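You operate a simulated robot arm through the tools that you are given. There is no shell and no other tool. Be economical: measure what you need, move in short steps, check, and stop when the job is done.

You are at the controls of a simulated two-armed robot. One attempt, no reset.

JOB
Put two of the brick cubes from the narrow bench on the shelf under the narrow bench. Then put the yellow box on the low table. Then put the tan bar from the top of the duct under the fan on the tool cabinet. The order counts.

The check looks at the end state, three seconds after you hand in, the way a careful person would. Anything else that was tipped, shoved, dropped, spilled or broken makes it a failure.

ROBOT AND FRAMES
Two 7-joint arms with two-finger parallel grippers on one trunk, on a base that drives. Base frame: it is fixed to the floor where the robot stands at the start and does not move with it; the origin is under the middle of the robot, x ahead of it, y to its left, z up. Readings come in mm, degrees, newtons and seconds.
The left shoulder is at the start at [70, 188, 1165], the right one opposite. With the tool pointing down near the work surface each hand reaches from about 300 to 800 mm from the robot's upright axis, wherever it stands, measured 20 degrees to its own side. Places, roughly: low table [-100, -2300, 300]; shelf under the narrow bench [600, -300, 300]; tan bar [2250, -1250, 1000]; tool cabinet [-1100, -1800, 1000]; yellow box [1000, -1750, 1000]. Payload 3.91 kg a hand.
Tool frame (each hand has its own): the origin (TCP) lies between the finger pads and is the grasp point; the fingertips stand 30 mm ahead of it; z points along the fingers, y is the line along which they close. The gripper opens to 110 mm. The fingers are 20 mm wide and 10 mm thick; the gripper's body (48 by 112 mm) begins 55 mm behind the TCP.
Orientation is told as [roll, pitch, yaw] about the base's x, y, z axes, in that order, counted from this pose: with the fingers straight down and closing along the base's y, the tool's x points along the base's -x, its y along +y and its z along -z.

CONTROLS
- The arms move only by the tool nudge_tool. It takes "left_deltas", "right_deltas" or both (then of equal length, played together; a hand with none holds still); each is a list of rows, each an object of numbers (a shift or turn left out is 0, a gripper value left out holds the last): "grip": the opening, from 0 (shut) to 1 (fully open); "dx", "dy", "dz": the shift along the tool's x, y, z in cm; "wx", "wy", "wz": the turn, a rotation vector about the tool's x, y, z in degrees. In form: [{"grip": .., "dx": .., "dy": .., "dz": .., "wx": .., "wy": .., "wz": ..}, ...]. A call has 1 to 8 rows; each row shifts and turns the commanded pose from where the row before left it, along the tool's axes as they then stand. Rows are played at 5 a second. More than 50 mm and 8.6 degrees between two rows, or a gripper value outside its range, and nothing of the call is played. A pose out of reach is approached as far as the arm can. The call stops where the force on the tool passes 40 N (or 10 N more than at its start, if that is more) or the arm is blocked; 0.2 s more then pass. The fingers move at their own pace (about 72 mm/s each) and stop on an object; they squeeze with about 26 N. The grip force told is the motor's: it shows also when the fingers shut on nothing. Time passes only in rows, and 0.2 s behind the last, so rows that do not move let the fingers close. The reply holds the time, the measured pose of the TCP, the force on the tool along the base axes, the opening and the grip force, in the units named above and with some noise, with the torque about the TCP (base axes, N m) and any sound that the robot's microphone picked up, and new pictures: "pictures" is both (left out), scene, wrist or none (wrist: the cameras of the hands that moved).
- Cameras (640 x 400 px; columns grow to the right, rows downward): "scene" is now at [132.2, 0.3, 1376.6]; the picture's right is [-0.00, -1.00, -0.00], its down [-0.71, 0.00, -0.71] and it looks along [0.71, -0.00, -0.71] (base axes); focal length 255 px, centre (320, 200). "left" rides on the left gripper at [72, -17, -103] in its tool frame; the picture's right is [0.23, 0.97, 0.00], its down [-0.76, 0.18, -0.62] and it looks along [-0.61, 0.14, 0.78] (tool axes); focal length 222 px, centre (320, 200). "right" rides on the right gripper at [72, 17, -103] in its tool frame; the picture's right is [-0.23, 0.97, 0.00], its down [-0.76, -0.18, -0.62] and it looks along [-0.61, -0.14, 0.78] (tool axes); focal length 222 px, centre (320, 200). There is no depth. A picture from a camera that has moved, and an enlarged one, comes with that camera's place and axes in the base frame and with its lens.
- lift_body(by): slides the trunk up (or, below 0, down) by that many mm; the arms and the scene camera ride with it, the base frame stays. It gives what a move gives, with no picture.
- steer(legs): drives the robot by 1 to 6 legs, each [ahead, turn to the left] in mm and degrees, along the robot's own axes; the way and the turn of a leg run together, so that a leg with both is an arc; at most 1500 mm and 180 degrees a leg. The arms and the cameras ride along, it lands a little off, and it stops where it bumps. It gives what a move gives, and a new picture of the scene camera.
- head_to(pan, tilt): turns the head with the scene camera to pan (to the left, within 86 degrees either way) and tilt (down, from -29 to 69), counted from straight ahead of the robot. It gives what a move gives, and a new picture of the scene camera.
- inspect(camera, box): a new picture of the part [left, top, right, bottom] of that camera's present view, enlarged. No time passes.
- hand_in(): hands the job in; it is judged then, once.

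Go step by step. Nothing tells you exact positions but the pictures and the camera data: compare them with the known pose of the tool, close in by small moves and look again before you grip or let go. The budget is 165 turns and 260 pictures, counting those below and the enlarged ones. Unless the task says otherwise, let go and move clear before handing in, and close with one line.

The tools are called as a command line: name --argument value ..., lists and objects as JSON in quotes. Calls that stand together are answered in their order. nudge_tool: Moves the arms, as the interface text tells. Its arguments: {"type":"object","properties":{"left_deltas":{"type":"array","items":{"type":"object","properties":{"grip":{"type":"number"},"dx":{"type":"number"},"dy":{"type":"number"},"dz":{"type":"number"},"wx":{"type":"number"},"wy":{"type":"number"},"wz":{"type":"number"}}}},"right_deltas":{"type":"array","items":{"type":"object","properties":{"grip":{"type":"number"},"dx":{"type":"number"},"dy":{"type":"number"},"dz":{"type":"number"},"wx":{"type":"number"},"wy":{"type":"number"},"wz":{"type":"number"}}}},"pictures":{"type":"string","enum":["both","scene","wrist","none"]}},"required":[]} The other tools are called the same way: lift_body (by) slides the trunk up or down; steer (legs) drives the base; head_to (pan, tilt) turns the head that bears the scene camera; inspect (camera, box) takes an enlarged picture of a part of a camera's view; hand_in () hands the job in.

At the start:

```text
t: 0.0
left_position: [604.4, 186.0, 1123.4]
left_tcp_rot: [0.0, -0.1, -0.1]
left_force: [-1.1, -0.4, 0.5]
left_wrist_torque: [-0.04, 0.02, 0.04]
left_width: 110.0
left_finger_force: 0.0
right_position: [562.2, -290.3, 1000.0]
right_tcp_rot: [0.0, 0.0, 0.0]
right_force: [-0.4, -0.1, -0.2]
right_wrist_torque: [0.01, 0.03, -0.02]
right_width: 109.7
right_finger_force: 0.0
trunk travel left (down, up): [-675.0, 265.0]
robot x, y, heading: [1.2, -0.4, 0.1]
head pan, tilt: [0.0, 45.0]
```

scene: 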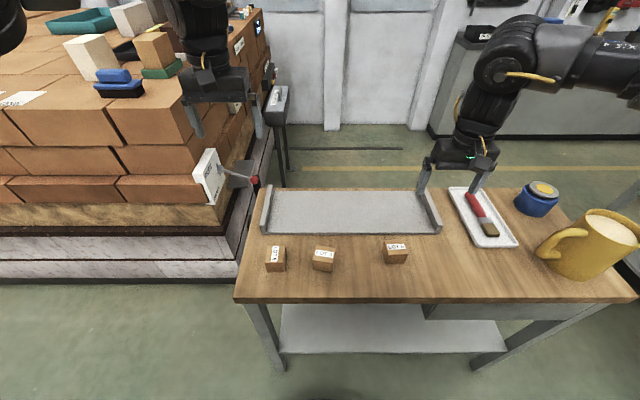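
right: 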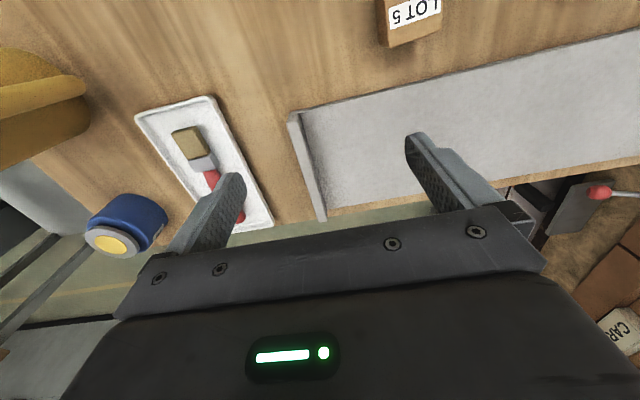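
left: 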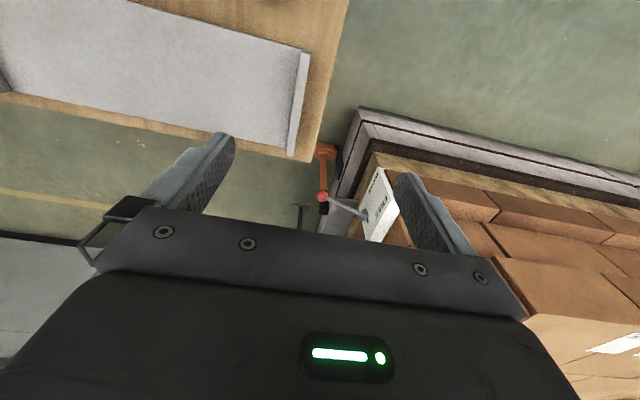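

I see three cubes on the bench in front, near x≈490, y≈114, −8 and −196, with the shelf below. I'll enlarge the view before planning the grasps.

inspect --camera "scene" --box '[230, 180, 450, 318]'

inspect --camera "scene" --box '[230, 280, 640, 400]'

```text
2.90 times, centred on (340, 249) of scene
camera zoom: at [132.2, 0.3, 1376.6], right [0.0, -1.0, 0.0], down [-0.71, 0.0, -0.71], along [0.71, 0.0, -0.71], focal length 740 px, centre (262, 58)
```

zoom: 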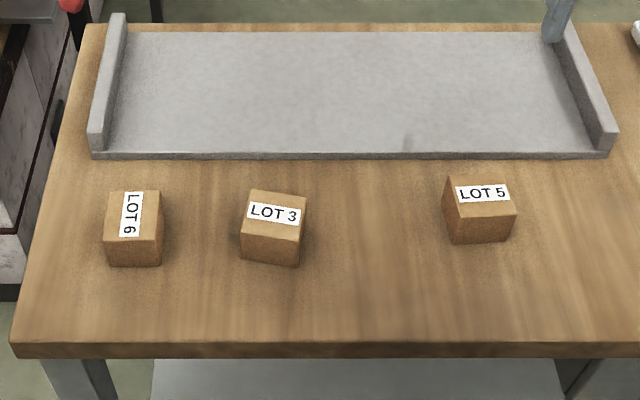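

```text
1.56 times, centred on (435, 340) of scene
camera zoom: at [132.2, 0.3, 1376.6], right [0.0, -1.0, 0.0], down [-0.71, 0.0, -0.71], along [0.71, 0.0, -0.71], focal length 398 px, centre (140, -18)
```

zoom: 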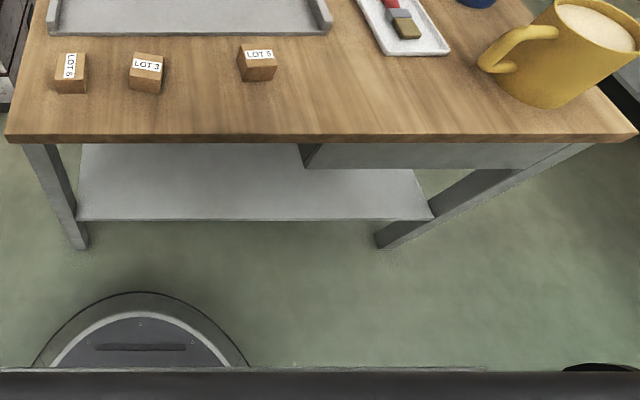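

The three cubes are alike, about 48 mm on a side. I'll take LOT 6 with the left hand, near (474,107), and LOT 5 with the right, near (497,−183). I'll hover above them first.

nudge_tool --left_deltas '[{"dx": 2.17, "dy": -1.32, "dz": 3.22, "grip": 1}, {"dx": 2.17, "dy": -1.32, "dz": 3.22}, {"dx": 2.17, "dy": -1.32, "dz": 3.22}, {"dx": 2.17, "dy": -1.32, "dz": 3.22}, {"dx": 2.17, "dy": -1.32, "dz": 3.22}, {"dx": 2.17, "dy": -1.32, "dz": 3.22}]' --right_deltas '[{"dx": 1.08, "dy": 1.78, "dz": 1.17, "grip": 1}, {"dx": 1.08, "dy": 1.78, "dz": 1.17}, {"dx": 1.08, "dy": 1.78, "dz": 1.17}, {"dx": 1.08, "dy": 1.78, "dz": 1.17}, {"dx": 1.08, "dy": 1.78, "dz": 1.17}, {"dx": 1.08, "dy": 1.78, "dz": 1.17}]'

```text
t: 1.4
left_position: [508.9, 132.3, 968.9]
left_tcp_rot: [-0.1, 0.1, 0.0]
left_force: [0.0, 0.3, 0.0]
left_wrist_torque: [-0.01, 0.0, -0.03]
left_width: 110.1
left_finger_force: 0.0
left hand out of reach, approached as far as the arm can: row 5, 6
right_position: [496.5, -184.1, 929.8]
right_tcp_rot: [0.0, 0.1, 0.0]
right_force: [-0.2, 0.5, -0.2]
right_wrist_torque: [-0.05, 0.01, 0.0]
right_width: 110.4
right_finger_force: 0.0
trunk travel left (down, up): [-675.0, 265.0]
robot x, y, heading: [0.1, 2.2, -0.2]
head pan, tilt: [0.0, 45.0]
camera scene: at [132.2, 1.1, 1376.6], right [0.0, -1.0, 0.0], down [-0.71, 0.0, -0.71], along [0.71, 0.0, -0.71], focal length 255 px, centre (320, 200)
camera right: at [425.0, -166.8, 1034.4], right [0.23, 0.97, 0.0], down [0.76, -0.18, 0.62], along [0.61, -0.14, -0.78], focal length 222 px, centre (320, 200)
camera left: at [438.0, 115.8, 1071.6], right [-0.23, 0.97, 0.0], down [0.76, 0.18, 0.62], along [0.61, 0.14, -0.78], focal length 222 px, centre (320, 200)
```

scene: 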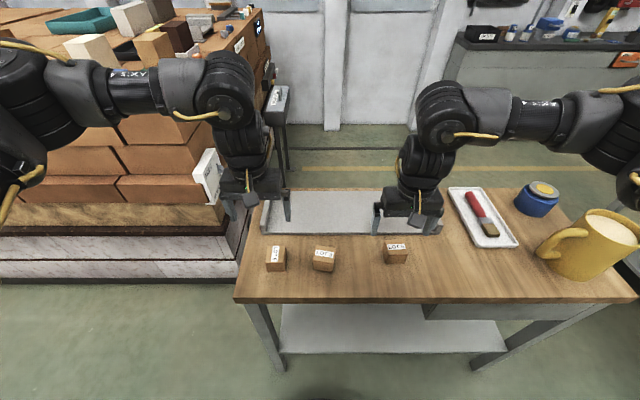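
right: 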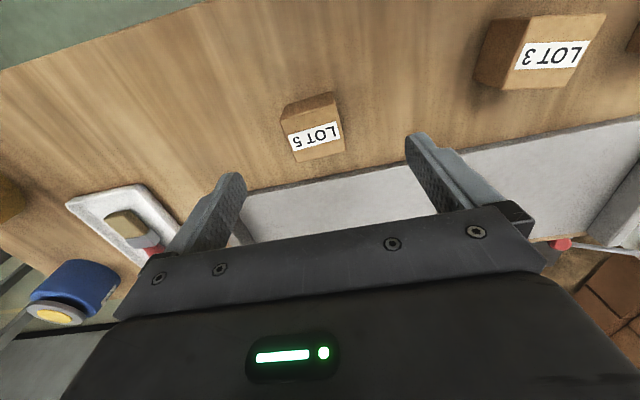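
left: 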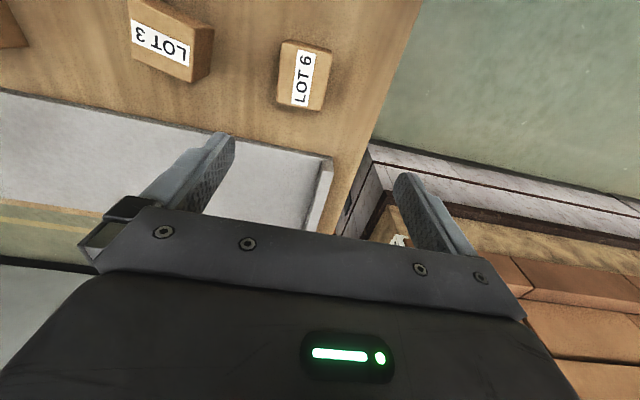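

LOT 5 is at about (502,−188) and LOT 6 at about (478,108). The left arm is folded too tightly, so I'll back the base off 170 mm.

steer --legs '[[-170, 0]]'

```text
t: 2.9
left_position: [340.9, 133.3, 968.8]
left_tcp_rot: [0.0, 0.0, 0.0]
left_force: [0.3, -0.4, -0.3]
left_wrist_torque: [0.0, 0.02, 0.0]
left_width: 109.9
left_finger_force: 0.0
right_position: [328.8, -184.0, 930.0]
right_tcp_rot: [0.0, 0.1, 0.0]
right_force: [0.1, 0.6, 0.0]
right_wrist_torque: [0.0, 0.01, -0.03]
right_width: 109.6
right_finger_force: 0.1
trunk travel left (down, up): [-675.0, 265.0]
robot x, y, heading: [-168.5, -0.8, -0.2]
head pan, tilt: [0.0, 45.0]
camera scene: at [-35.0, 0.4, 1376.4], right [0.0, -1.0, 0.0], down [-0.71, 0.0, -0.71], along [0.71, 0.0, -0.71], focal length 255 px, centre (320, 200)
```

scene: 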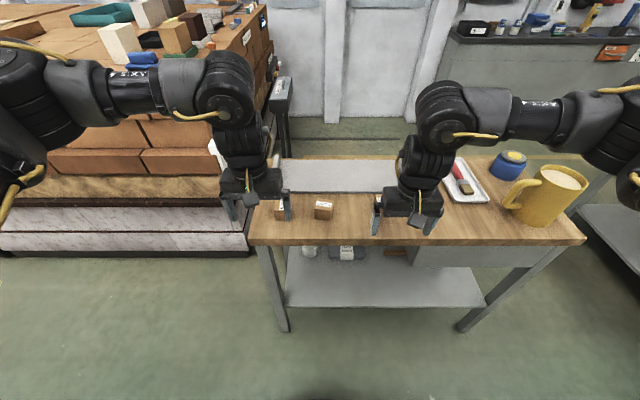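

nudge_tool --left_deltas '[{"dx": -3.43, "dy": -0.63, "dz": 1.72}, {"dx": -3.43, "dy": -0.63, "dz": 1.72}, {"dx": -3.43, "dy": -0.63, "dz": 1.72}, {"dx": -3.43, "dy": -0.63, "dz": 1.72}]' --right_deltas '[{"dx": -4.33, "dy": -0.1, "dz": 0.75}, {"dx": -4.33, "dy": -0.1, "dz": 0.75}, {"dx": -4.33, "dy": -0.1, "dz": 0.75}, {"dx": -4.33, "dy": -0.1, "dz": 0.75}]'

```text
t: 3.9
left_position: [480.2, 109.5, 897.3]
left_tcp_rot: [-0.1, 0.4, -0.1]
left_force: [0.0, -0.4, 0.4]
left_wrist_torque: [0.03, -0.03, 0.0]
left_width: 110.1
left_finger_force: 0.0
right_position: [504.6, -187.2, 898.3]
right_tcp_rot: [0.0, 0.2, 0.3]
right_force: [1.0, -0.6, 1.0]
right_wrist_torque: [0.01, 0.07, 0.04]
right_width: 109.7
right_finger_force: 0.1
trunk travel left (down, up): [-675.0, 265.0]
robot x, y, heading: [-169.5, 2.2, 0.1]
head pan, tilt: [0.0, 45.0]
camera scene: at [-32.0, 1.0, 1376.1], right [0.0, -1.0, 0.0], down [-0.71, 0.0, -0.71], along [0.71, 0.0, -0.71], focal length 255 px, centre (320, 200)
camera right: at [433.0, -170.5, 1001.4], right [0.22, 0.97, 0.0], down [0.77, -0.17, 0.62], along [0.6, -0.14, -0.78], focal length 222 px, centre (320, 200)
camera left: at [408.9, 91.4, 1000.7], right [-0.23, 0.97, 0.0], down [0.76, 0.18, 0.62], along [0.6, 0.14, -0.79], focal length 222 px, centre (320, 200)
```

scene: 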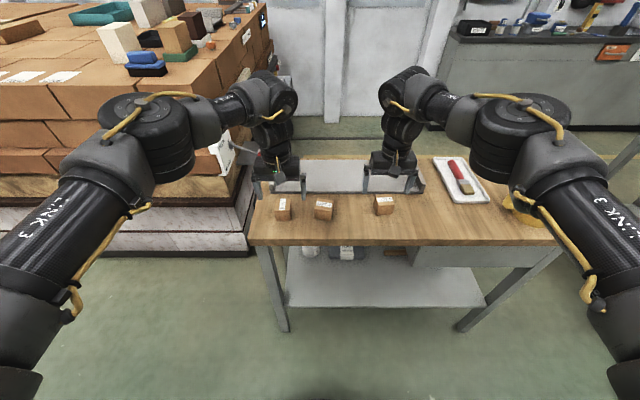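
right: 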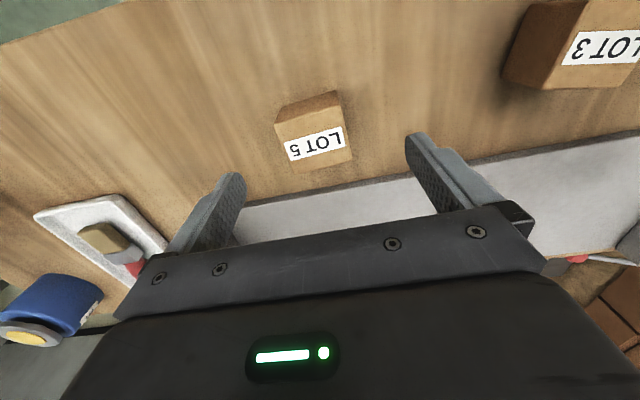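
left: 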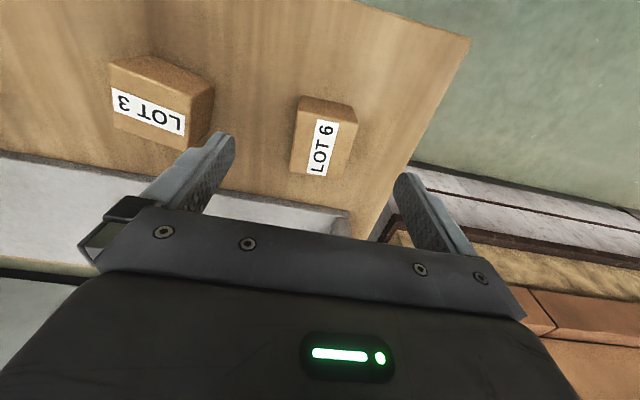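

Both hands are well aligned. I'll yaw slightly to match the cubes and descend to z≈836.

nudge_tool --left_deltas '[{"dx": 0.2, "dz": 2, "wz": -3}, {"dz": 2}, {"dz": 2}, {"grip": 0}, {"grip": 0}, {"grip": 0}]' --right_deltas '[{"dx": 0.2, "dz": 2, "dy": -0.15, "wz": -7}, {"dz": 2}, {"dz": 2}, {"grip": 0}, {"grip": 0}, {"grip": 0}]' --pictures "wrist"

```text
t: 5.2
left_position: [475.1, 107.3, 838.3]
left_tcp_rot: [0.0, 0.0, 3.0]
left_force: [-1.1, 0.9, 0.0]
left_wrist_torque: [0.02, 0.0, 0.01]
left_width: 44.7
left_finger_force: 26.0
right_position: [500.9, -190.4, 840.9]
right_tcp_rot: [0.0, 0.1, 7.1]
right_force: [-0.1, -0.4, 1.0]
right_wrist_torque: [-0.06, -0.04, -0.05]
right_width: 50.1
right_finger_force: 26.0
trunk travel left (down, up): [-675.0, 265.0]
robot x, y, heading: [-165.0, 0.1, 0.2]
head pan, tilt: [0.0, 45.0]
camera right: at [427.7, -182.0, 944.9], right [0.1, 0.99, 0.0], down [0.78, -0.08, 0.62], along [0.62, -0.07, -0.78], focal length 222 px, centre (320, 200)
camera left: at [404.7, 86.2, 941.5], right [-0.28, 0.96, 0.0], down [0.75, 0.22, 0.62], along [0.6, 0.17, -0.78], focal length 222 px, centre (320, 200)
```

right: 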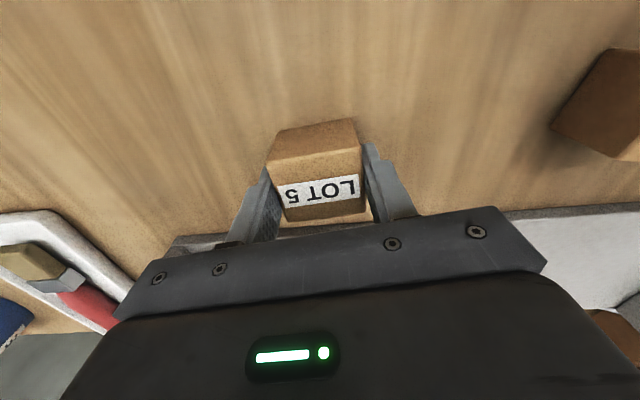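
left: 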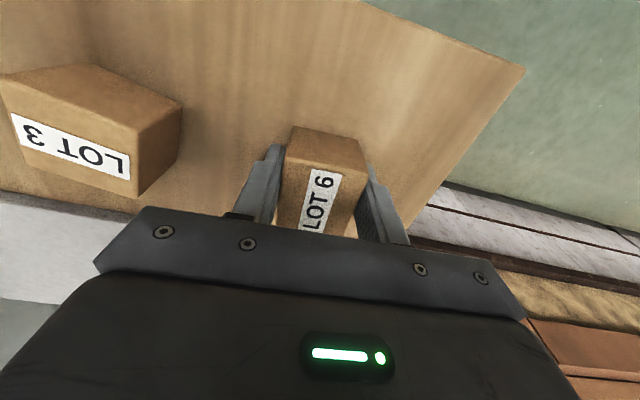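

Both cubes are held. I'll lift 70 mm and then back off so the trunk can drop.

nudge_tool --left_deltas '[{"dz": -3.5}, {"dz": -3.5}]' --right_deltas '[{"dz": -3.5}, {"dz": -3.5}]' --pictures "none"

steer --legs '[[-280, 0]]'

lift_body --by -420

head_to --pan 0 --tilt 30

```text
t: 5.8
left_position: [472.9, 107.3, 907.5]
left_tcp_rot: [0.0, 0.1, 2.9]
left_force: [-1.3, 0.8, -1.3]
left_wrist_torque: [-0.04, 0.01, 0.02]
left_width: 44.7
left_finger_force: 25.9
right_position: [500.0, -189.6, 913.4]
right_tcp_rot: [0.1, -0.1, 7.0]
right_force: [-0.4, 0.7, -0.3]
right_wrist_torque: [0.02, -0.01, 0.01]
right_width: 50.2
right_finger_force: 25.8
trunk travel left (down, up): [-675.0, 265.0]
robot x, y, heading: [-166.9, -0.3, 0.1]
head pan, tilt: [0.0, 45.0]
```

```text
t: 7.8
left_position: [189.2, 108.1, 908.1]
left_tcp_rot: [0.0, 0.1, 3.2]
left_force: [-0.4, -0.3, -1.6]
left_wrist_torque: [0.03, 0.0, 0.04]
left_width: 44.8
left_finger_force: 25.9
right_position: [215.2, -189.8, 911.3]
right_tcp_rot: [0.0, 0.0, 7.2]
right_force: [-0.6, -0.6, -1.2]
right_wrist_torque: [0.03, 0.01, 0.0]
right_width: 49.6
right_finger_force: 25.9
trunk travel left (down, up): [-675.0, 265.0]
robot x, y, heading: [-451.8, 1.1, -0.0]
head pan, tilt: [0.0, 45.0]
camera scene: at [-322.2, -0.3, 1376.5], right [0.0, -1.0, 0.0], down [-0.71, 0.0, -0.71], along [0.71, 0.0, -0.71], focal length 255 px, centre (320, 200)
```

scene: 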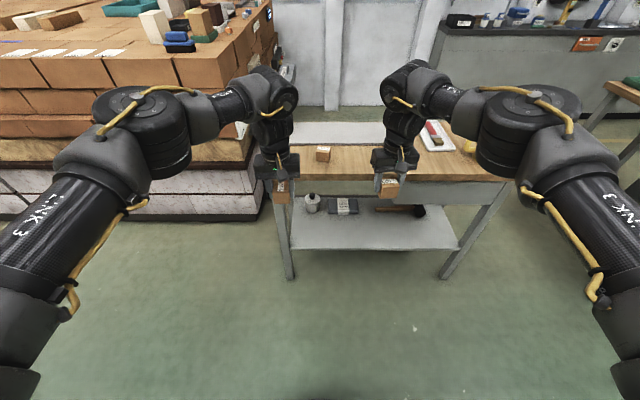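

```text
refused: -420 is not a number from -400 to 400
```

```text
t: 8.6
left_position: [188.7, 106.7, 908.7]
left_tcp_rot: [0.1, 0.1, 3.1]
left_force: [0.1, -0.6, -1.4]
left_wrist_torque: [-0.02, 0.03, 0.01]
left_width: 44.5
left_finger_force: 26.1
right_position: [215.0, -188.3, 911.3]
right_tcp_rot: [-0.1, 0.2, 7.3]
right_force: [-0.1, 0.3, -1.2]
right_wrist_torque: [0.04, -0.02, 0.0]
right_width: 49.8
right_finger_force: 26.0
trunk travel left (down, up): [-675.0, 265.0]
robot x, y, heading: [-454.1, -2.4, 0.1]
head pan, tilt: [0.0, 30.0]
camera scene: at [-312.8, -0.2, 1399.0], right [0.0, -1.0, 0.0], down [-0.5, 0.0, -0.87], along [0.87, 0.0, -0.5], focal length 255 px, centre (320, 200)
```

scene: 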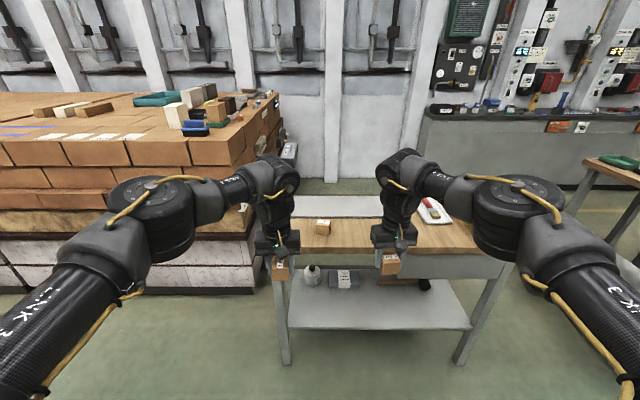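

The cubes have to be set down level, and a tilted gripper keeps the arm clear of the bench. I'll put them back on the bench, re-grip with the tools tilted forward, and then go to the shelf.

steer --legs '[[180, 0]]'

nudge_tool --left_deltas '[{"dx": -4.5}, {"dx": -4.5}, {}]' --right_deltas '[{"dx": -4.5}, {"dx": -4.5}, {}]' --pictures "scene"

```text
t: 10.1
left_position: [365.3, 106.0, 910.2]
left_tcp_rot: [0.0, -0.1, 3.0]
left_force: [0.4, 0.6, -1.0]
left_wrist_torque: [-0.03, -0.02, -0.01]
left_width: 44.6
left_finger_force: 26.2
right_position: [390.7, -190.0, 914.2]
right_tcp_rot: [0.1, -0.2, 7.2]
right_force: [-0.1, 0.3, -0.8]
right_wrist_torque: [-0.01, 0.0, 0.0]
right_width: 49.6
right_finger_force: 26.3
trunk travel left (down, up): [-675.0, 265.0]
robot x, y, heading: [-280.9, -3.5, -0.1]
head pan, tilt: [0.0, 30.0]
camera scene: at [-138.8, 0.3, 1399.8], right [0.0, -1.0, 0.0], down [-0.5, 0.0, -0.87], along [0.87, 0.0, -0.5], focal length 255 px, centre (320, 200)
```

scene: 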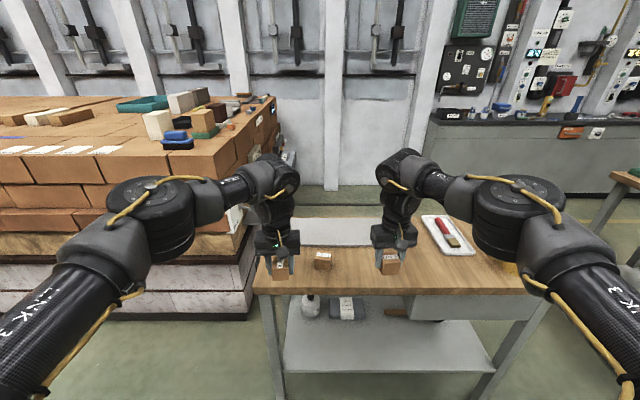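

```text
t: 10.9
left_position: [420.3, 107.0, 908.4]
left_tcp_rot: [-0.1, 0.3, 3.0]
left_force: [0.1, -0.1, -0.4]
left_wrist_torque: [0.02, 0.06, -0.01]
left_width: 44.5
left_finger_force: 26.3
left hand out of reach, approached as far as the arm can: row 2
right_position: [435.4, -179.4, 911.0]
right_tcp_rot: [0.1, 0.0, 7.2]
right_force: [0.5, -0.2, -2.1]
right_wrist_torque: [-0.02, 0.05, 0.02]
right_width: 49.5
right_finger_force: 25.6
right hand out of reach, approached as far as the arm can: row 1, 2
trunk travel left (down, up): [-675.0, 265.0]
robot x, y, heading: [-275.1, -1.7, 0.5]
head pan, tilt: [0.0, 30.0]
camera scene: at [-132.3, 1.4, 1398.9], right [0.0, -1.0, 0.0], down [-0.5, 0.0, -0.87], along [0.87, 0.0, -0.5], focal length 255 px, centre (320, 200)
```

scene: 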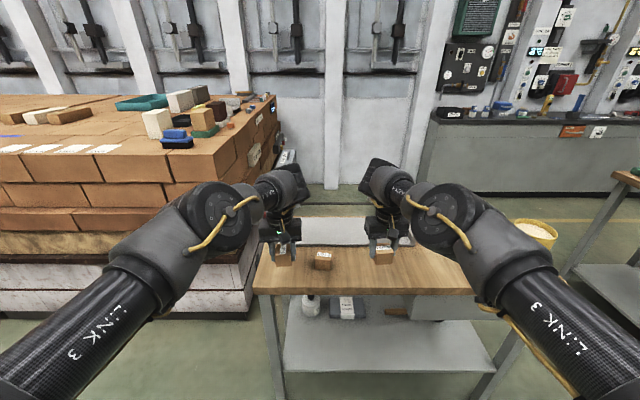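

The arms reach about 700 mm, so I'll drive 50 mm forward and lower the cubes onto the bench with the trunk.

steer --legs '[[50, 0]]'

lift_body --by -67

```text
t: 11.8
left_position: [475.1, 102.3, 914.9]
left_tcp_rot: [0.1, -0.1, 2.5]
left_force: [1.2, -0.7, -0.5]
left_wrist_torque: [0.0, 0.09, 0.01]
left_width: 44.6
left_finger_force: 25.7
right_position: [491.7, -178.2, 915.6]
right_tcp_rot: [-0.1, 0.2, 7.3]
right_force: [0.7, -0.6, -1.2]
right_wrist_torque: [-0.01, 0.09, 0.0]
right_width: 49.9
right_finger_force: 26.0
trunk travel left (down, up): [-675.0, 265.0]
robot x, y, heading: [-227.2, 1.8, 0.5]
head pan, tilt: [0.0, 30.0]
camera scene: at [-66.6, 0.4, 1399.0], right [0.0, -1.0, 0.0], down [-0.51, 0.0, -0.86], along [0.86, 0.0, -0.51], focal length 255 px, centre (320, 200)
```

scene: 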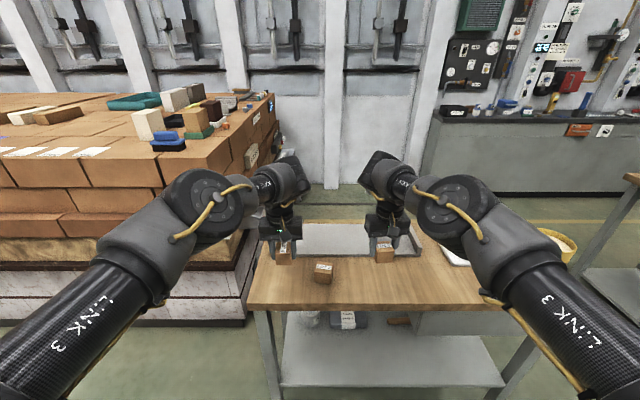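

```text
t: 12.9
left_position: [466.6, 102.6, 852.5]
left_tcp_rot: [0.0, -0.6, 2.6]
left_force: [-0.3, 0.3, -1.8]
left_wrist_torque: [0.0, 0.02, -0.03]
left_width: 44.6
left_finger_force: 26.0
right_position: [481.5, -179.3, 852.6]
right_tcp_rot: [-0.1, -0.5, 7.3]
right_force: [0.6, -0.4, -2.3]
right_wrist_torque: [0.01, 0.02, 0.02]
right_width: 50.0
right_finger_force: 25.8
trunk travel left (down, up): [-608.0, 332.0]
robot x, y, heading: [-228.1, 0.9, 0.2]
head pan, tilt: [0.0, 30.0]
```

lift_body --by -12

```text
t: 13.5
left_position: [464.0, 103.9, 842.5]
left_tcp_rot: [0.0, -0.9, 2.5]
left_force: [-0.4, 0.5, -0.9]
left_wrist_torque: [0.02, 0.02, 0.0]
left_width: 44.9
left_finger_force: 26.4
right_position: [479.9, -179.6, 843.0]
right_tcp_rot: [0.0, -0.4, 7.4]
right_force: [0.0, -0.2, -1.6]
right_wrist_torque: [0.01, 0.04, 0.03]
right_width: 49.7
right_finger_force: 25.8
trunk travel left (down, up): [-596.0, 344.0]
robot x, y, heading: [-223.1, 3.4, 0.1]
head pan, tilt: [0.0, 30.0]
```

lift_body --by -3

nudge_tool --left_deltas '[{"grip": 1}, {"grip": 1}, {"grip": 1}]' --right_deltas '[{"grip": 1}, {"grip": 1}, {"grip": 1}]' --pictures "wrist"

```text
t: 14.0
left_position: [464.4, 102.8, 839.8]
left_tcp_rot: [0.0, -0.9, 2.6]
left_force: [-1.3, -0.4, -0.6]
left_wrist_torque: [0.0, 0.0, -0.02]
left_width: 44.8
left_finger_force: 26.3
right_position: [480.5, -178.9, 843.0]
right_tcp_rot: [-0.3, -0.7, 7.4]
right_force: [0.3, -0.3, 9.7]
right_wrist_torque: [0.16, 0.29, -0.05]
right_width: 49.7
right_finger_force: 26.2
trunk travel left (down, up): [-593.0, 347.0]
robot x, y, heading: [-227.7, 0.3, 0.1]
head pan, tilt: [0.0, 30.0]
```

```text
t: 14.8
left_position: [465.5, 103.9, 839.1]
left_tcp_rot: [-0.1, -0.8, 2.6]
left_force: [-0.5, 0.0, 0.3]
left_wrist_torque: [0.01, 0.0, 0.01]
left_width: 110.0
left_finger_force: 0.1
right_position: [480.3, -180.1, 841.0]
right_tcp_rot: [-0.1, -0.5, 7.4]
right_force: [-0.3, 0.5, -0.2]
right_wrist_torque: [0.01, -0.03, 0.0]
right_width: 110.1
right_finger_force: 0.0
trunk travel left (down, up): [-593.0, 347.0]
robot x, y, heading: [-226.2, -0.1, 0.1]
head pan, tilt: [0.0, 30.0]
camera right: at [405.5, -171.6, 943.5], right [0.1, 0.99, 0.0], down [0.77, -0.08, 0.63], along [0.63, -0.06, -0.78], focal length 222 px, centre (320, 200)
camera left: at [393.1, 82.9, 941.1], right [-0.27, 0.96, 0.0], down [0.74, 0.21, 0.63], along [0.61, 0.17, -0.77], focal length 222 px, centre (320, 200)
```

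right: 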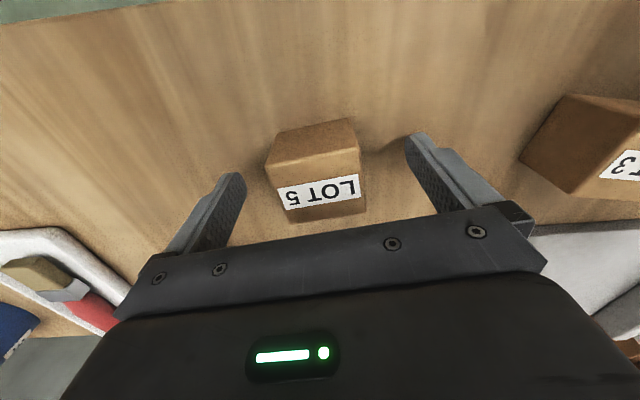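
left: 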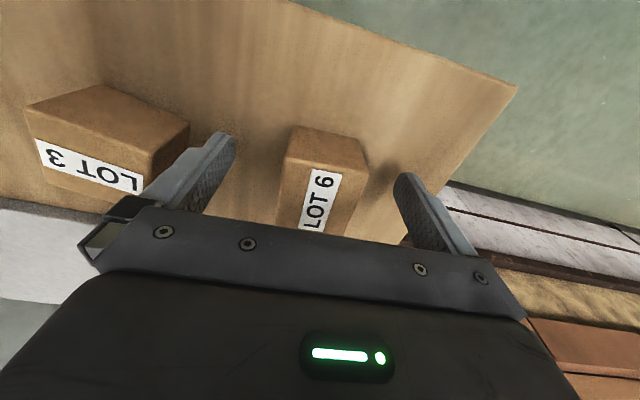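

Both cubes are standing on the bench again. I'll start tilting the open grippers and check for drift.

nudge_tool --left_deltas '[{"wy": -6}, {"wy": -6}]' --right_deltas '[{"wy": -6}, {"wy": -6}]' --pictures "none"

```text
t: 15.4
left_position: [465.3, 104.6, 840.1]
left_tcp_rot: [0.0, -12.8, 2.5]
left_force: [-0.8, 0.0, 0.0]
left_wrist_torque: [-0.01, 0.03, 0.01]
left_width: 110.2
left_finger_force: 0.1
right_position: [479.2, -179.9, 843.0]
right_tcp_rot: [-0.1, -12.6, 7.4]
right_force: [-0.5, 0.0, -1.3]
right_wrist_torque: [-0.01, -0.01, 0.04]
right_width: 110.0
right_finger_force: 0.0
trunk travel left (down, up): [-593.0, 347.0]
robot x, y, heading: [-227.1, -2.5, 0.0]
head pan, tilt: [0.0, 30.0]
```

No drift, so I'll continue to about 40° and grip again.

nudge_tool --left_deltas '[{"wy": -7}, {"wy": -7}, {"wy": -7}, {"wy": -7}]' --right_deltas '[{"wy": -7}, {"wy": -7}, {"wy": -7}, {"wy": -7}]' --pictures "both"

```text
t: 16.4
left_position: [464.9, 104.4, 839.1]
left_tcp_rot: [0.0, -40.9, 2.6]
left_force: [-0.6, 0.2, 0.0]
left_wrist_torque: [0.01, 0.01, 0.01]
left_width: 110.0
left_finger_force: 0.1
right_position: [479.2, -180.6, 840.4]
right_tcp_rot: [-0.1, -40.6, 7.4]
right_force: [0.1, -0.6, 0.5]
right_wrist_torque: [0.0, -0.01, -0.01]
right_width: 110.2
right_finger_force: 0.1
trunk travel left (down, up): [-593.0, 347.0]
robot x, y, heading: [-220.4, -0.2, 0.1]
head pan, tilt: [0.0, 30.0]
camera scene: at [-83.2, 0.0, 1317.2], right [0.0, -1.0, 0.0], down [-0.5, 0.0, -0.87], along [0.87, 0.0, -0.5], focal length 255 px, centre (320, 200)
camera right: at [356.7, -178.4, 872.7], right [0.05, 0.99, 0.15], down [0.19, -0.15, 0.97], along [0.98, -0.02, -0.2], focal length 222 px, centre (320, 200)
camera left: at [344.3, 80.9, 869.9], right [-0.22, 0.96, -0.15], down [0.16, 0.19, 0.97], along [0.96, 0.19, -0.19], focal length 222 px, centre (320, 200)
```

scene: 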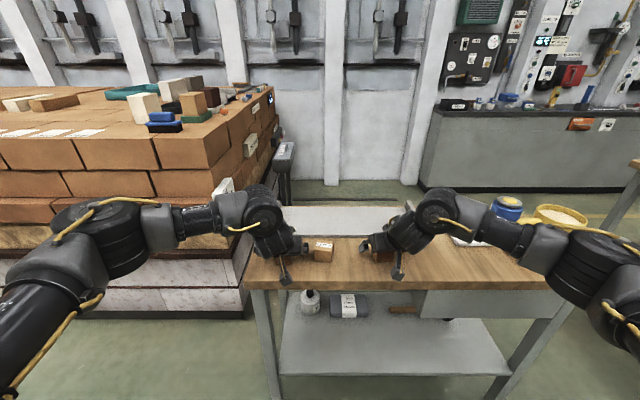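
right: 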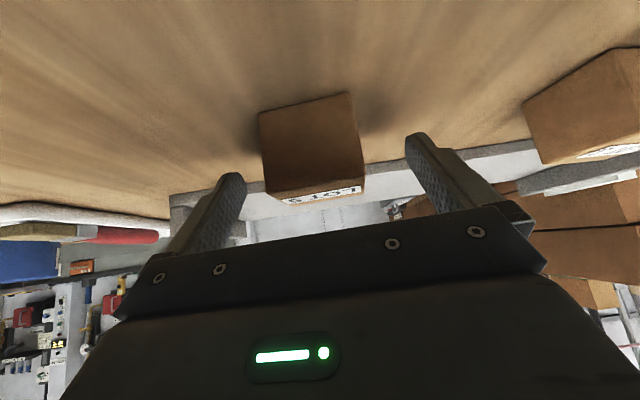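
left: 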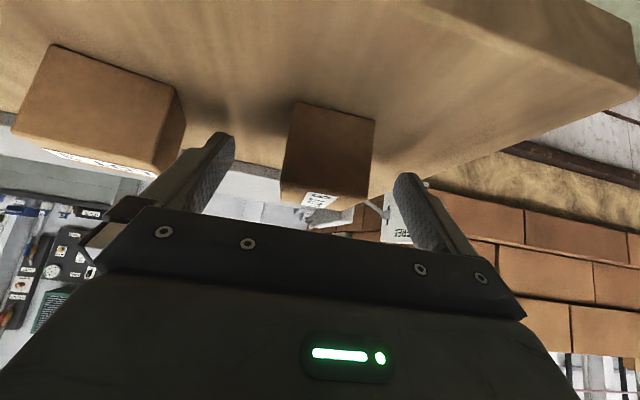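

nudge_tool --left_deltas '[{"grip": 0}, {"grip": 0}, {"grip": 0}, {"grip": 0}]' --right_deltas '[{"grip": 0}, {"grip": 0}, {"grip": 0}, {"grip": 0}]' --pictures "none"

lift_body --by 80

steer --legs '[[-270, 0]]'

```text
t: 17.4
left_position: [464.9, 104.2, 839.1]
left_tcp_rot: [0.2, -40.8, 2.7]
left_force: [1.2, -0.9, 0.2]
left_wrist_torque: [0.02, -0.04, -0.03]
left_width: 44.9
left_finger_force: 26.2
right_position: [479.2, -179.3, 842.6]
right_tcp_rot: [-0.3, -40.5, 7.6]
right_force: [0.3, 0.6, -0.1]
right_wrist_torque: [-0.06, -0.07, 0.01]
right_width: 50.0
right_finger_force: 25.8
trunk travel left (down, up): [-593.0, 347.0]
robot x, y, heading: [-225.0, 1.8, 0.2]
head pan, tilt: [0.0, 30.0]
```

```text
t: 18.6
left_position: [465.6, 103.8, 917.4]
left_tcp_rot: [0.1, -40.8, 2.5]
left_force: [0.4, 0.3, -1.7]
left_wrist_torque: [-0.02, -0.01, -0.02]
left_width: 44.6
left_finger_force: 26.5
right_position: [481.4, -180.5, 920.0]
right_tcp_rot: [-0.1, -40.5, 7.5]
right_force: [1.0, 0.0, -0.5]
right_wrist_torque: [-0.04, 0.05, 0.0]
right_width: 49.4
right_finger_force: 25.8
trunk travel left (down, up): [-673.0, 267.0]
robot x, y, heading: [-223.8, 2.7, 0.6]
head pan, tilt: [0.0, 30.0]
```

```text
t: 20.5
left_position: [190.7, 100.1, 919.0]
left_tcp_rot: [0.1, -40.8, 2.1]
left_force: [0.6, 0.2, -1.8]
left_wrist_torque: [0.05, 0.03, 0.01]
left_width: 44.4
left_finger_force: 25.9
right_position: [205.2, -183.5, 919.9]
right_tcp_rot: [-0.2, -40.5, 7.1]
right_force: [-0.4, -0.3, -1.1]
right_wrist_torque: [-0.02, 0.02, -0.06]
right_width: 49.8
right_finger_force: 25.9
trunk travel left (down, up): [-673.0, 267.0]
robot x, y, heading: [-499.5, -2.6, 0.0]
head pan, tilt: [0.0, 30.0]
camera scene: at [-357.8, -0.4, 1397.0], right [0.0, -1.0, 0.0], down [-0.5, 0.0, -0.87], along [0.87, 0.0, -0.5], focal length 255 px, centre (320, 200)
```

scene: 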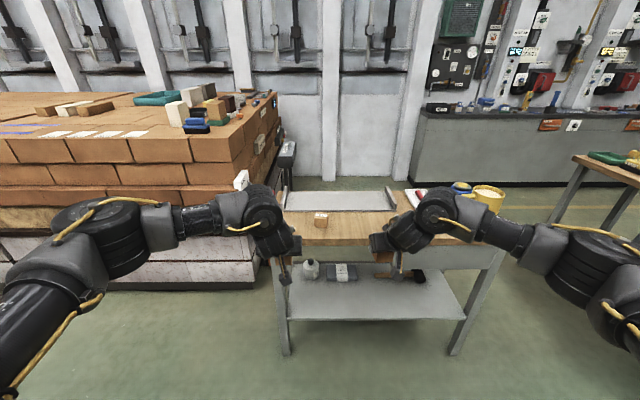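

Both cubes are held level in tilted grippers. I'll move the hands away from the bench legs and lower the trunk.

nudge_tool --left_deltas '[{"dy": -4}, {"dy": -4}]' --right_deltas '[{"dy": -1.5}, {"dy": -1.5}]' --pictures "none"

lift_body --by -400

lift_body --by -140

head_to --pan 0 --tilt 30

```text
t: 21.1
left_position: [194.9, 18.0, 919.2]
left_tcp_rot: [0.2, -40.8, 2.1]
left_force: [-0.7, -0.1, -0.9]
left_wrist_torque: [0.03, 0.02, 0.06]
left_width: 44.6
left_finger_force: 25.9
right_position: [207.4, -216.8, 921.8]
right_tcp_rot: [-0.2, -40.6, 7.0]
right_force: [0.0, -0.7, -1.0]
right_wrist_torque: [0.02, -0.05, -0.01]
right_width: 49.7
right_finger_force: 25.6
trunk travel left (down, up): [-673.0, 267.0]
robot x, y, heading: [-501.5, -3.1, 0.1]
head pan, tilt: [0.0, 30.0]
```

```text
t: 24.9
left_position: [196.4, 21.4, 517.9]
left_tcp_rot: [0.1, -40.9, 2.2]
left_force: [0.5, 0.0, -1.0]
left_wrist_torque: [-0.02, 0.0, 0.02]
left_width: 44.8
left_finger_force: 26.1
right_position: [207.6, -214.6, 521.4]
right_tcp_rot: [-0.2, -40.6, 7.2]
right_force: [-0.1, -0.8, -1.3]
right_wrist_torque: [-0.03, 0.01, 0.0]
right_width: 49.8
right_finger_force: 26.2
trunk travel left (down, up): [-273.0, 667.0]
robot x, y, heading: [-500.9, -0.7, -0.2]
head pan, tilt: [0.0, 30.0]
```

```text
t: 26.6
left_position: [195.8, 21.5, 378.6]
left_tcp_rot: [0.1, -40.8, 2.3]
left_force: [-1.2, -0.3, -1.3]
left_wrist_torque: [-0.05, -0.02, -0.01]
left_width: 44.7
left_finger_force: 26.3
right_position: [206.4, -215.0, 382.5]
right_tcp_rot: [-0.1, -40.5, 7.1]
right_force: [0.0, 0.5, -1.3]
right_wrist_torque: [0.0, 0.0, -0.01]
right_width: 49.7
right_finger_force: 25.5
trunk travel left (down, up): [-133.0, 807.0]
robot x, y, heading: [-502.3, -0.4, -0.2]
head pan, tilt: [0.0, 30.0]
```

```text
t: 27.2
left_position: [195.7, 20.4, 377.3]
left_tcp_rot: [0.1, -40.7, 2.2]
left_force: [-0.3, -0.2, -1.8]
left_wrist_torque: [0.05, -0.02, 0.01]
left_width: 44.7
left_finger_force: 26.4
right_position: [207.0, -214.7, 382.1]
right_tcp_rot: [-0.1, -40.4, 7.1]
right_force: [-0.8, 0.2, -2.9]
right_wrist_torque: [0.01, -0.01, -0.02]
right_width: 49.8
right_finger_force: 25.6
trunk travel left (down, up): [-133.0, 807.0]
robot x, y, heading: [-500.9, 0.3, -0.2]
head pan, tilt: [0.0, 30.0]
camera scene: at [-358.2, -0.4, 857.1], right [0.0, -1.0, 0.0], down [-0.5, 0.0, -0.87], along [0.87, 0.0, -0.5], focal length 255 px, centre (320, 200)
```

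scene: 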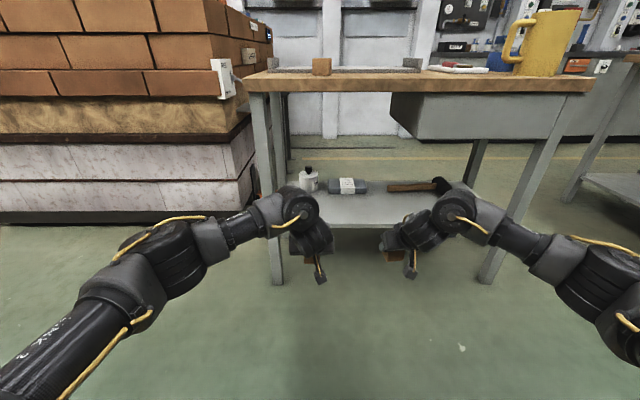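

Shelf top is about z≈310 with its front edge at x≈400, and the stored items are at x>640. I'll drive forward 280 so the cubes are over its front part.

steer --legs '[[285, 0]]'

nudge_tool --left_deltas '[{}]' --right_deltas '[{}]' --pictures "wrist"

```text
t: 29.2
left_position: [482.7, 20.1, 377.2]
left_tcp_rot: [0.1, -40.6, 2.3]
left_force: [-0.4, -0.3, -1.0]
left_wrist_torque: [0.01, 0.04, -0.05]
left_width: 44.6
left_finger_force: 26.0
right_position: [494.9, -215.1, 381.1]
right_tcp_rot: [-0.3, -40.5, 7.2]
right_force: [-0.1, -0.2, -1.5]
right_wrist_torque: [0.0, 0.01, 0.0]
right_width: 49.7
right_finger_force: 25.9
trunk travel left (down, up): [-133.0, 807.0]
robot x, y, heading: [-211.3, -1.4, -0.1]
head pan, tilt: [0.0, 30.0]
camera scene: at [-70.6, -1.2, 857.0], right [0.0, -1.0, 0.0], down [-0.5, 0.0, -0.87], along [0.87, 0.0, -0.5], focal length 255 px, centre (320, 200)
```

scene: 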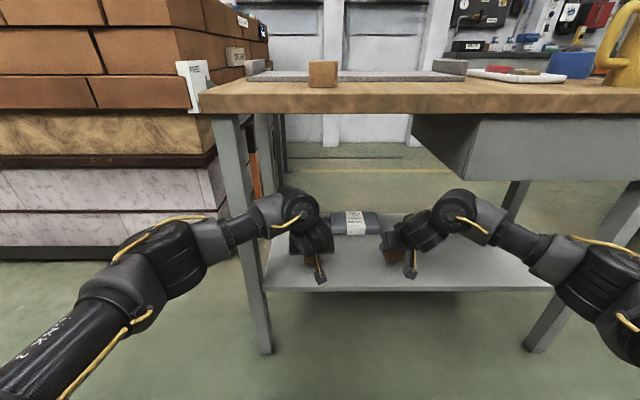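

```text
t: 29.6
left_position: [483.8, 19.6, 378.7]
left_tcp_rot: [0.2, -40.7, 2.3]
left_force: [0.1, 0.2, -1.5]
left_wrist_torque: [0.0, 0.02, 0.03]
left_width: 44.7
left_finger_force: 25.9
right_position: [495.6, -215.6, 380.1]
right_tcp_rot: [-0.2, -40.6, 7.1]
right_force: [-1.0, -0.4, -2.0]
right_wrist_torque: [-0.01, -0.01, 0.02]
right_width: 49.8
right_finger_force: 26.2
trunk travel left (down, up): [-133.0, 807.0]
robot x, y, heading: [-211.6, -0.9, 0.0]
head pan, tilt: [0.0, 30.0]
camera right: at [372.0, -212.9, 413.0], right [0.05, 0.99, 0.14], down [0.2, -0.15, 0.97], along [0.98, -0.02, -0.2], focal length 222 px, centre (320, 200)
camera left: at [362.7, -1.7, 409.2], right [-0.21, 0.97, -0.15], down [0.16, 0.18, 0.97], along [0.96, 0.18, -0.2], focal length 222 px, centre (320, 200)
```

right: 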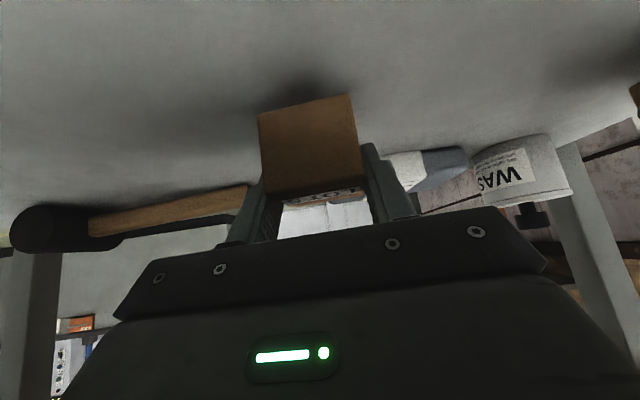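
left: 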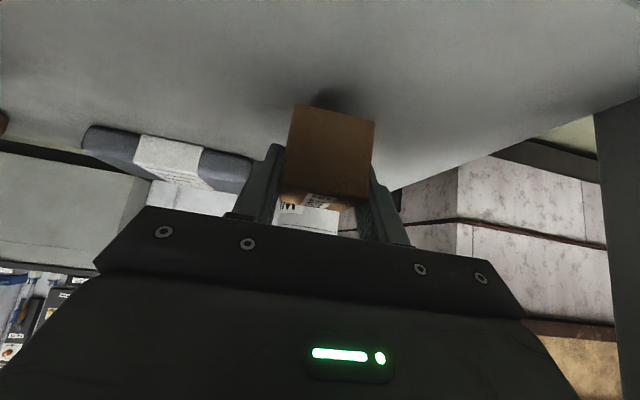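

lift_body --by -20

lift_body --by -4

lift_body --by -3

```text
t: 30.3
left_position: [484.0, 19.6, 359.1]
left_tcp_rot: [0.1, -40.7, 2.4]
left_force: [0.5, 0.2, 1.3]
left_wrist_torque: [-0.07, 0.02, 0.0]
left_width: 44.9
left_finger_force: 25.8
right_position: [495.2, -214.9, 361.8]
right_tcp_rot: [-0.2, -40.4, 7.2]
right_force: [0.5, 0.4, -1.4]
right_wrist_torque: [0.02, 0.03, -0.02]
right_width: 49.8
right_finger_force: 26.1
trunk travel left (down, up): [-113.0, 827.0]
robot x, y, heading: [-211.7, -3.5, -0.1]
head pan, tilt: [0.0, 30.0]
```

```text
t: 30.8
left_position: [482.6, 19.8, 358.9]
left_tcp_rot: [0.0, -41.1, 2.4]
left_force: [-0.1, 2.7, 18.9]
left_wrist_torque: [0.1, 0.38, -0.05]
left_width: 44.4
left_finger_force: 26.6
right_position: [495.3, -215.2, 361.0]
right_tcp_rot: [-0.3, -40.8, 7.1]
right_force: [0.5, -0.7, 5.8]
right_wrist_torque: [0.06, 0.16, 0.03]
right_width: 49.8
right_finger_force: 25.7
trunk travel left (down, up): [-109.0, 831.0]
robot x, y, heading: [-212.2, -2.8, -0.3]
head pan, tilt: [0.0, 30.0]
```

```text
t: 31.3
left_position: [483.7, 19.4, 355.0]
left_tcp_rot: [-0.1, -41.2, 2.6]
left_force: [6.6, -1.0, 22.3]
left_wrist_torque: [0.15, -0.24, 0.15]
left_width: 44.8
left_finger_force: 25.9
right_position: [494.1, -215.7, 360.7]
right_tcp_rot: [-0.2, -40.9, 7.1]
right_force: [1.7, -2.2, 19.4]
right_wrist_torque: [0.02, 0.41, 0.04]
right_width: 50.0
right_finger_force: 25.9
trunk travel left (down, up): [-106.0, 834.0]
robot x, y, heading: [-211.5, 1.4, -0.0]
head pan, tilt: [0.0, 30.0]
```

Both cubes rest on the shelf, and each hand feels an upward force. I'll open and withdraw straight back along the tool axis.

nudge_tool --left_deltas '[{"grip": 0.85}, {"grip": 0.85}, {"grip": 0.85}, {"dz": -3}, {"dz": -4}]' --right_deltas '[{"grip": 0.85}, {"grip": 0.85}, {"grip": 0.85}, {"dz": -3}, {"dz": -4}]'

```text
t: 32.5
left_position: [435.8, 17.2, 403.6]
left_tcp_rot: [0.1, -40.7, 2.5]
left_force: [0.6, 0.3, -0.2]
left_wrist_torque: [0.04, 0.0, 0.04]
left_width: 93.4
left_finger_force: 0.0
right_position: [450.0, -218.0, 407.4]
right_tcp_rot: [-0.2, -40.5, 7.2]
right_force: [-0.2, 0.0, -0.4]
right_wrist_torque: [0.01, -0.01, -0.02]
right_width: 93.5
right_finger_force: 0.1
trunk travel left (down, up): [-106.0, 834.0]
robot x, y, heading: [-211.4, -1.0, -0.2]
head pan, tilt: [0.0, 30.0]
camera scene: at [-70.9, -1.0, 830.0], right [0.0, -1.0, 0.0], down [-0.5, 0.0, -0.87], along [0.87, 0.0, -0.5], focal length 255 px, centre (320, 200)
camera right: at [326.5, -216.0, 439.4], right [0.05, 0.99, 0.15], down [0.19, -0.15, 0.97], along [0.98, -0.02, -0.2], focal length 222 px, centre (320, 200)
camera left: at [315.1, -5.1, 435.0], right [-0.21, 0.97, -0.15], down [0.16, 0.18, 0.97], along [0.96, 0.18, -0.2], focal length 222 px, centre (320, 200)
```

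scene: 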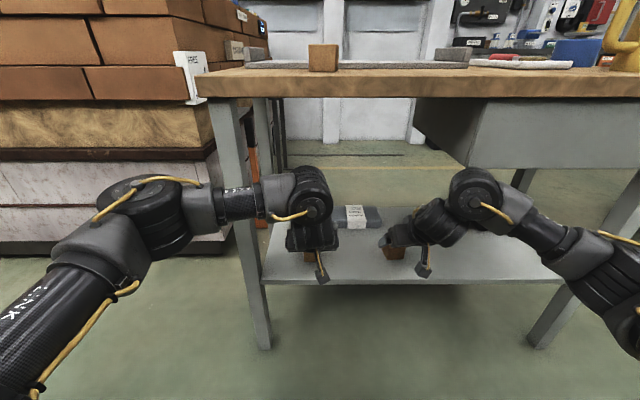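
right: 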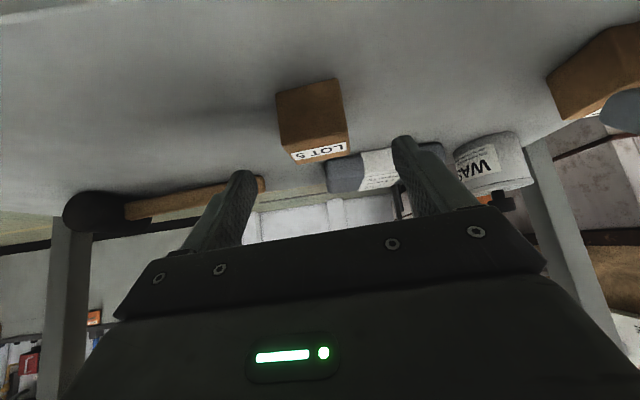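
left: 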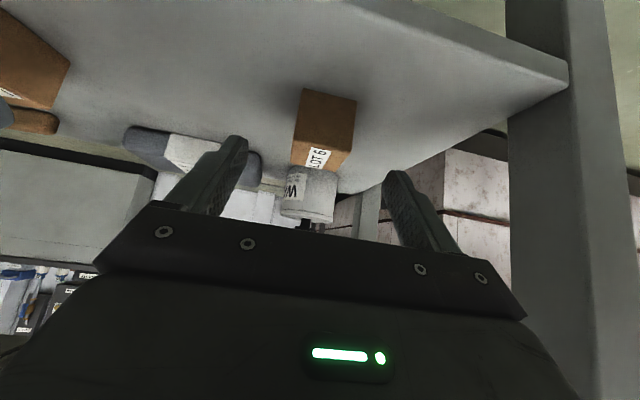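

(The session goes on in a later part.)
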